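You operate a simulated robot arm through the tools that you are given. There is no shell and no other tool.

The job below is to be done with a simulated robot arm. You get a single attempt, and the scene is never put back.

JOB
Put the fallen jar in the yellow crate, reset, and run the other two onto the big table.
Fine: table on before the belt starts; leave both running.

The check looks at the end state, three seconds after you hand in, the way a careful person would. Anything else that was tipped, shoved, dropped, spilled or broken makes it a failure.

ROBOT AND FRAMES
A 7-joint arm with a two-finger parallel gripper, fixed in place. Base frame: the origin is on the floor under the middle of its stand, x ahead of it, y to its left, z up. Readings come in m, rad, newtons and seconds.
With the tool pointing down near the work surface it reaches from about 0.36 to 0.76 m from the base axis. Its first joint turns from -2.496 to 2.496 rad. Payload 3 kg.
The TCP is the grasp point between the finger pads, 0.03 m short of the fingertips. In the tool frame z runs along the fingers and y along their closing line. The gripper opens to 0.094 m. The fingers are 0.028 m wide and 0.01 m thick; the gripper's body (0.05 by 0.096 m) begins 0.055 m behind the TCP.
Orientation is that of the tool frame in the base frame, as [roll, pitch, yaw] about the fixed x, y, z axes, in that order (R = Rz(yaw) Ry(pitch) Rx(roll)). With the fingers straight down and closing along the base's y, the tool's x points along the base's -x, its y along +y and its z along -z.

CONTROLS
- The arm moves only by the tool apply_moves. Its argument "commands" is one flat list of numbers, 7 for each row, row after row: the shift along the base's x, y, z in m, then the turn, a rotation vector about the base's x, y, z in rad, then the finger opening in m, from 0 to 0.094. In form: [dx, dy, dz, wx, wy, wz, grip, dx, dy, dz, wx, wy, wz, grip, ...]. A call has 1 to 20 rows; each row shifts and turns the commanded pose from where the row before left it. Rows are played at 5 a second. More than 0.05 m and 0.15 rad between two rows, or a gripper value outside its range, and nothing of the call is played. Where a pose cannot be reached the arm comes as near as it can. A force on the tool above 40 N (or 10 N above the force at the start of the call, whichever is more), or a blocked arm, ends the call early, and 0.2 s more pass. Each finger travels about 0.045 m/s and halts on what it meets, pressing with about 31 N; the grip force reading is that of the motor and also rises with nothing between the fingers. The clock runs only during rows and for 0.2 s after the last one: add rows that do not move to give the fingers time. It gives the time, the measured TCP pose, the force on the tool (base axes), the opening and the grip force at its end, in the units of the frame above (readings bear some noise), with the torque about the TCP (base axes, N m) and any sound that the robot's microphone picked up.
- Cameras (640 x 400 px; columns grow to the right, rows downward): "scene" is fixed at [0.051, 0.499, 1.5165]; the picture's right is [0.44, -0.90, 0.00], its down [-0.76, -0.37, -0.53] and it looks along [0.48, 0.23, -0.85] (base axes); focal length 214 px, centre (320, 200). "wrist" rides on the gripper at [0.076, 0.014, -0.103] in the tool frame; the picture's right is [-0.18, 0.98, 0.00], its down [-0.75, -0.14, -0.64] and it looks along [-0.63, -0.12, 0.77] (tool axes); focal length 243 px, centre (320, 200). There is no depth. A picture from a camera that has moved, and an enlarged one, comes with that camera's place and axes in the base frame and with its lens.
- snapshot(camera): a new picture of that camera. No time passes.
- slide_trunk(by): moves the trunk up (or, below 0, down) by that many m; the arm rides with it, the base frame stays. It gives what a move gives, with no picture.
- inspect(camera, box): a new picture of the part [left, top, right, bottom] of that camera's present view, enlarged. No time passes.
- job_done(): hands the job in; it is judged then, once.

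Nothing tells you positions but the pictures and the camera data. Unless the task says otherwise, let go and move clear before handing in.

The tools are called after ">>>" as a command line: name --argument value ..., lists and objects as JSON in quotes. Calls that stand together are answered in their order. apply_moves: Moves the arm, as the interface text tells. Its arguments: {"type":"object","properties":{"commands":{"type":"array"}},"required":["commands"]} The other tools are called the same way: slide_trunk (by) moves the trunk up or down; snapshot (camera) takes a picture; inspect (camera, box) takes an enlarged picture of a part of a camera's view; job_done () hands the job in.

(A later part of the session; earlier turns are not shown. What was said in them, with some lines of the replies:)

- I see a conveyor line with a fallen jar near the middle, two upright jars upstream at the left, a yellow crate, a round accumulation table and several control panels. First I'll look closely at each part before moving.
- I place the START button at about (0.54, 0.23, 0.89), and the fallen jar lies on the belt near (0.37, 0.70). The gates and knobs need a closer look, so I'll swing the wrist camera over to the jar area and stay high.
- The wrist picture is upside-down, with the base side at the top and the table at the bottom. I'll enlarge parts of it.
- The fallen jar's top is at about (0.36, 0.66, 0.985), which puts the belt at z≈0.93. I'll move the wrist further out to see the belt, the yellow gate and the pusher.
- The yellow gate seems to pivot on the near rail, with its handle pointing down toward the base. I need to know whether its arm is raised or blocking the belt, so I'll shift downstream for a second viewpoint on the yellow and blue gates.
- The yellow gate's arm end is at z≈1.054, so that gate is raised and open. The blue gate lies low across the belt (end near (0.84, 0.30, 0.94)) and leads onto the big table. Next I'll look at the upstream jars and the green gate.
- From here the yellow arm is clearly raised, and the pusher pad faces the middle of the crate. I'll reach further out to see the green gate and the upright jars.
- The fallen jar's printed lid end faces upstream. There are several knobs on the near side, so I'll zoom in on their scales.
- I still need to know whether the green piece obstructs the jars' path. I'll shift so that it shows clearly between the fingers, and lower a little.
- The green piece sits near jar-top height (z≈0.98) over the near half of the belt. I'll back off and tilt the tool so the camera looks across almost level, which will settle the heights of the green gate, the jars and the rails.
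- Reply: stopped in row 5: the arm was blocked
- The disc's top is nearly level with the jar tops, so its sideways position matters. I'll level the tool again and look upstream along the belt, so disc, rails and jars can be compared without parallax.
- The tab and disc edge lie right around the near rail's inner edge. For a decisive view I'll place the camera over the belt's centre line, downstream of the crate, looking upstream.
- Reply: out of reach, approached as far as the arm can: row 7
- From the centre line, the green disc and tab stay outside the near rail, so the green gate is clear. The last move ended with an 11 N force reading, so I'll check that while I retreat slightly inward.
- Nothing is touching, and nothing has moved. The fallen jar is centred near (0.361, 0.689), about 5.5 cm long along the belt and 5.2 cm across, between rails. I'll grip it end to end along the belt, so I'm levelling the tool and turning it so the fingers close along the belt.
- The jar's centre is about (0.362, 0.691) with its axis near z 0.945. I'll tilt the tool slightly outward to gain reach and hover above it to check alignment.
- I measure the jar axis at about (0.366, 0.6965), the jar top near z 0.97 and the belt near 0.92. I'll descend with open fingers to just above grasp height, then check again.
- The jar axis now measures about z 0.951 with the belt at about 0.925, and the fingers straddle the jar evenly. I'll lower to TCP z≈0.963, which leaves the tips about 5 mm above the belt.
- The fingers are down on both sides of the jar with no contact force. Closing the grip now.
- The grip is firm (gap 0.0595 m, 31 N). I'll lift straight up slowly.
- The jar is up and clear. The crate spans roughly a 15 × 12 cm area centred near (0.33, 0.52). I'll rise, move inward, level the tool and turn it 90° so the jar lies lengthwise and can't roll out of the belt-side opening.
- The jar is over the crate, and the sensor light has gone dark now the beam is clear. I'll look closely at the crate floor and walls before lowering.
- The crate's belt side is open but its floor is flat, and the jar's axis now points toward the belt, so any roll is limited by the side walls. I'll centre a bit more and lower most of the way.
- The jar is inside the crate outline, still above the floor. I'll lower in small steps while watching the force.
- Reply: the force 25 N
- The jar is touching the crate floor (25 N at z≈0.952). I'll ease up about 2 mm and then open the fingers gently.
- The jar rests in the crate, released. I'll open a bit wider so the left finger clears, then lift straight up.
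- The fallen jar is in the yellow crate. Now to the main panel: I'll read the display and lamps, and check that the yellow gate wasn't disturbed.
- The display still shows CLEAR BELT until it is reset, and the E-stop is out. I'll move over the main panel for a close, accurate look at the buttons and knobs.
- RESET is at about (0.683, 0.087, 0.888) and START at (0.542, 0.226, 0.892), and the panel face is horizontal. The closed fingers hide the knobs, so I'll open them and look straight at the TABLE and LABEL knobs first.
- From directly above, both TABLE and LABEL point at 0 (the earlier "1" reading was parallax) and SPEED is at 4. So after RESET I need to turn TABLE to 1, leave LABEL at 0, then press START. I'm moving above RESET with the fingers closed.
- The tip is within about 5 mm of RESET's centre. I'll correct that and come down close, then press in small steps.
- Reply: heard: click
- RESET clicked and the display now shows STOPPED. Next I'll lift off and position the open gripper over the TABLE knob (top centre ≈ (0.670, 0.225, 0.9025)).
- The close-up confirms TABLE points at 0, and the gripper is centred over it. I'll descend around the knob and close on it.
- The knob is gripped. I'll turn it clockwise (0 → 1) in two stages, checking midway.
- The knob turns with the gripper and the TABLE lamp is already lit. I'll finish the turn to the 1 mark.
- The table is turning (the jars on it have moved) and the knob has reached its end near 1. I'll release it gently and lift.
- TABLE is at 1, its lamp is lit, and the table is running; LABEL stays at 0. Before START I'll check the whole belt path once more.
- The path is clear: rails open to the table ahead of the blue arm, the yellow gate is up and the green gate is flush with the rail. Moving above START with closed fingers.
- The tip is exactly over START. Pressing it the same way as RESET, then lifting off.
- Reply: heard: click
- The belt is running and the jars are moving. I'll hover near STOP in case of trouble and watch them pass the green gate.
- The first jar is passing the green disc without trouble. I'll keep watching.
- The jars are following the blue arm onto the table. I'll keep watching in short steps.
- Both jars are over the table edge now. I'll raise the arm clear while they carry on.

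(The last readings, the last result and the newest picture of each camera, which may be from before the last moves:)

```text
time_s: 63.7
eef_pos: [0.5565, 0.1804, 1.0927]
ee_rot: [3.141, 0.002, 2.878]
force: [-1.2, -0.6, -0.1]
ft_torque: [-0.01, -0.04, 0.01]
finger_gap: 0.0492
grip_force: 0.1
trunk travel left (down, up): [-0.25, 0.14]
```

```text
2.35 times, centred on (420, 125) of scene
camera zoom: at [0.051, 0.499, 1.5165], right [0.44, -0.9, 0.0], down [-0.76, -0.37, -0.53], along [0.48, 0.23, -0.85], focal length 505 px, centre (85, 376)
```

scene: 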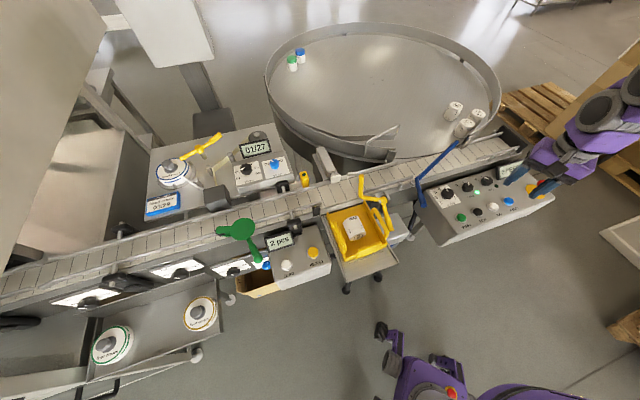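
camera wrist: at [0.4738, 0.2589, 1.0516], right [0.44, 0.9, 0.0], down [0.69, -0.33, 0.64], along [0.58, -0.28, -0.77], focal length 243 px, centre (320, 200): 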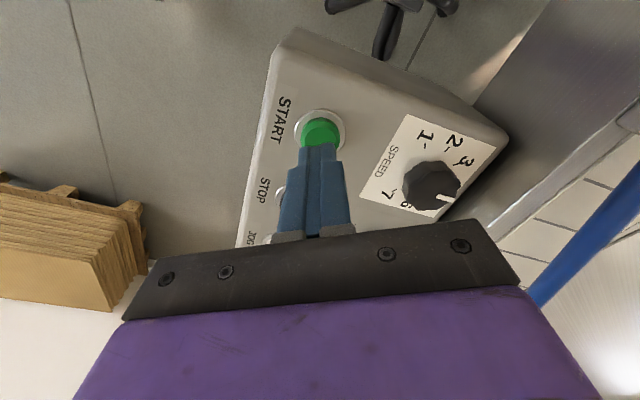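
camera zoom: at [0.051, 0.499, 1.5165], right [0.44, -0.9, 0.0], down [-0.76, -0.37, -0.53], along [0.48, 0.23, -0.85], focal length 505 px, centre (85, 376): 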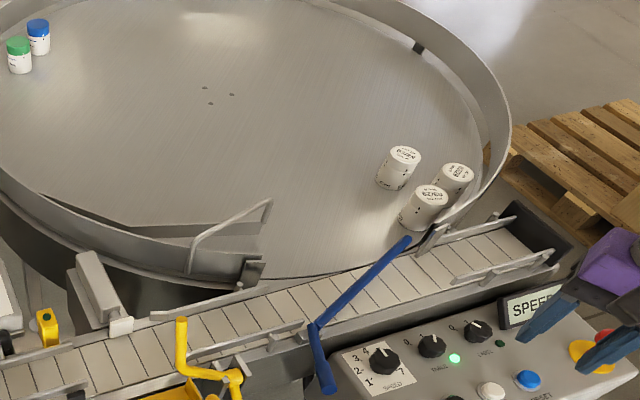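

Both jars are upright on the turning table, and the belt and table are both running. I'll back the arm off a little more and take a final check.

>>> apply_moves --commands '[-0.02, 0, 0.04, 0, 0, 0, 0.06, -0.02, 0, 0.03, 0, 0, 0, 0.06, 0, 0, 0, 0, 0, 0, 0.06]'

>>> snapshot --camera "scene"

>>> inspect --camera "scene" --box '[400, 60, 560, 240]'

>>> inspect --camera "scene" --box '[200, 150, 420, 290]'

```text
time_s: 64.5
eef_pos: [0.5172, 0.1797, 1.1607]
ee_rot: [-3.139, -0.001, 2.875]
force: [-0.3, 0.5, -0.6]
ft_torque: [0.01, -0.02, 0.02]
finger_gap: 0.0601
grip_force: 0.0
trunk travel left (down, up): [-0.25, 0.14]
```

```text
taken
```

scene: 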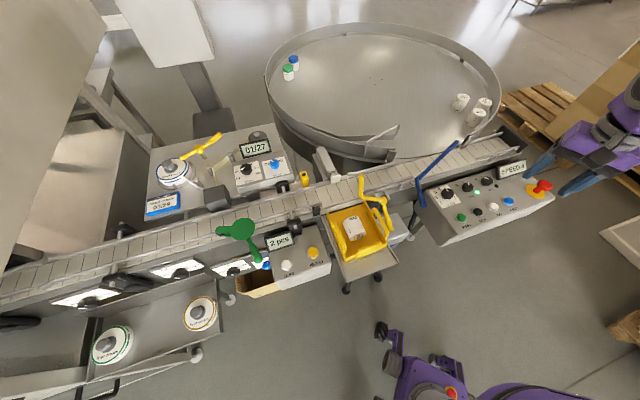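

```text
2.22 times, centred on (480, 150) of scene
camera zoom: at [0.051, 0.499, 1.5165], right [0.44, -0.9, 0.0], down [-0.76, -0.37, -0.53], along [0.48, 0.23, -0.85], focal length 477 px, centre (-36, 311)
```

zoom: 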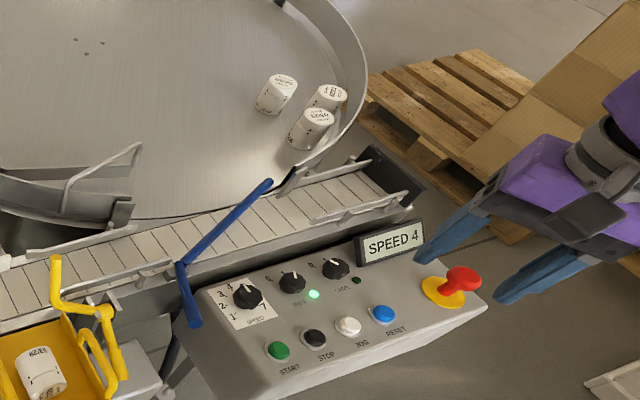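

```text
2.86 times, centred on (310, 220) of scene
camera zoom: at [0.051, 0.499, 1.5165], right [0.44, -0.9, 0.0], down [-0.76, -0.37, -0.53], along [0.48, 0.23, -0.85], focal length 613 px, centre (349, 143)
```

zoom: 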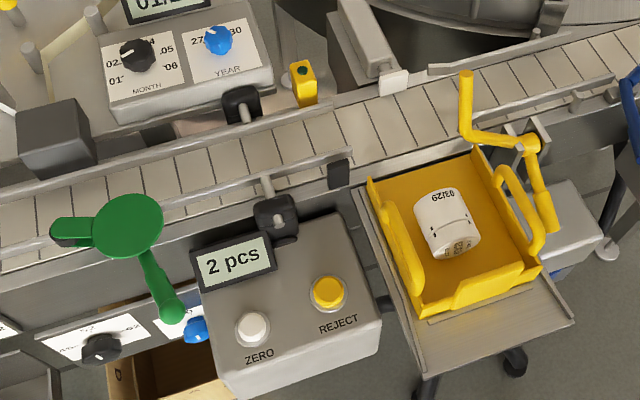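

The fallen jar is in the yellow crate. The display reads SPEED 4 with the belt running, the TABLE lamp is lit, both jars stand upright on the turning table, and the arm is clear. Handing in.

>>> job_done

```text
The job is handed in.
```

The job is done and handed in. The fallen jar is in the yellow crate, and the other two are upright on the big table. At my last check before handing in, nothing else had been knocked or moved.

- **Fallen jar:** I placed it on its side with one end facing the belt. It can't roll out through the crate's open belt side.
- **Reset:** I pressed RESET once the belt was clear, and the display changed from CLEAR BELT to STOPPED.
- **Table before belt:** I turned TABLE from 0 to 1 and saw the table turning before I pressed START.
- **Left running:** Both the table and the belt are on. The main display reads SPEED 4 and the counter reads 2 pcs.

I left LABEL at 0 and did not touch the gates or the other settings. The labeller display reads 01/27 while the lot card says 03/29, so check that before anyone turns the labeller on.
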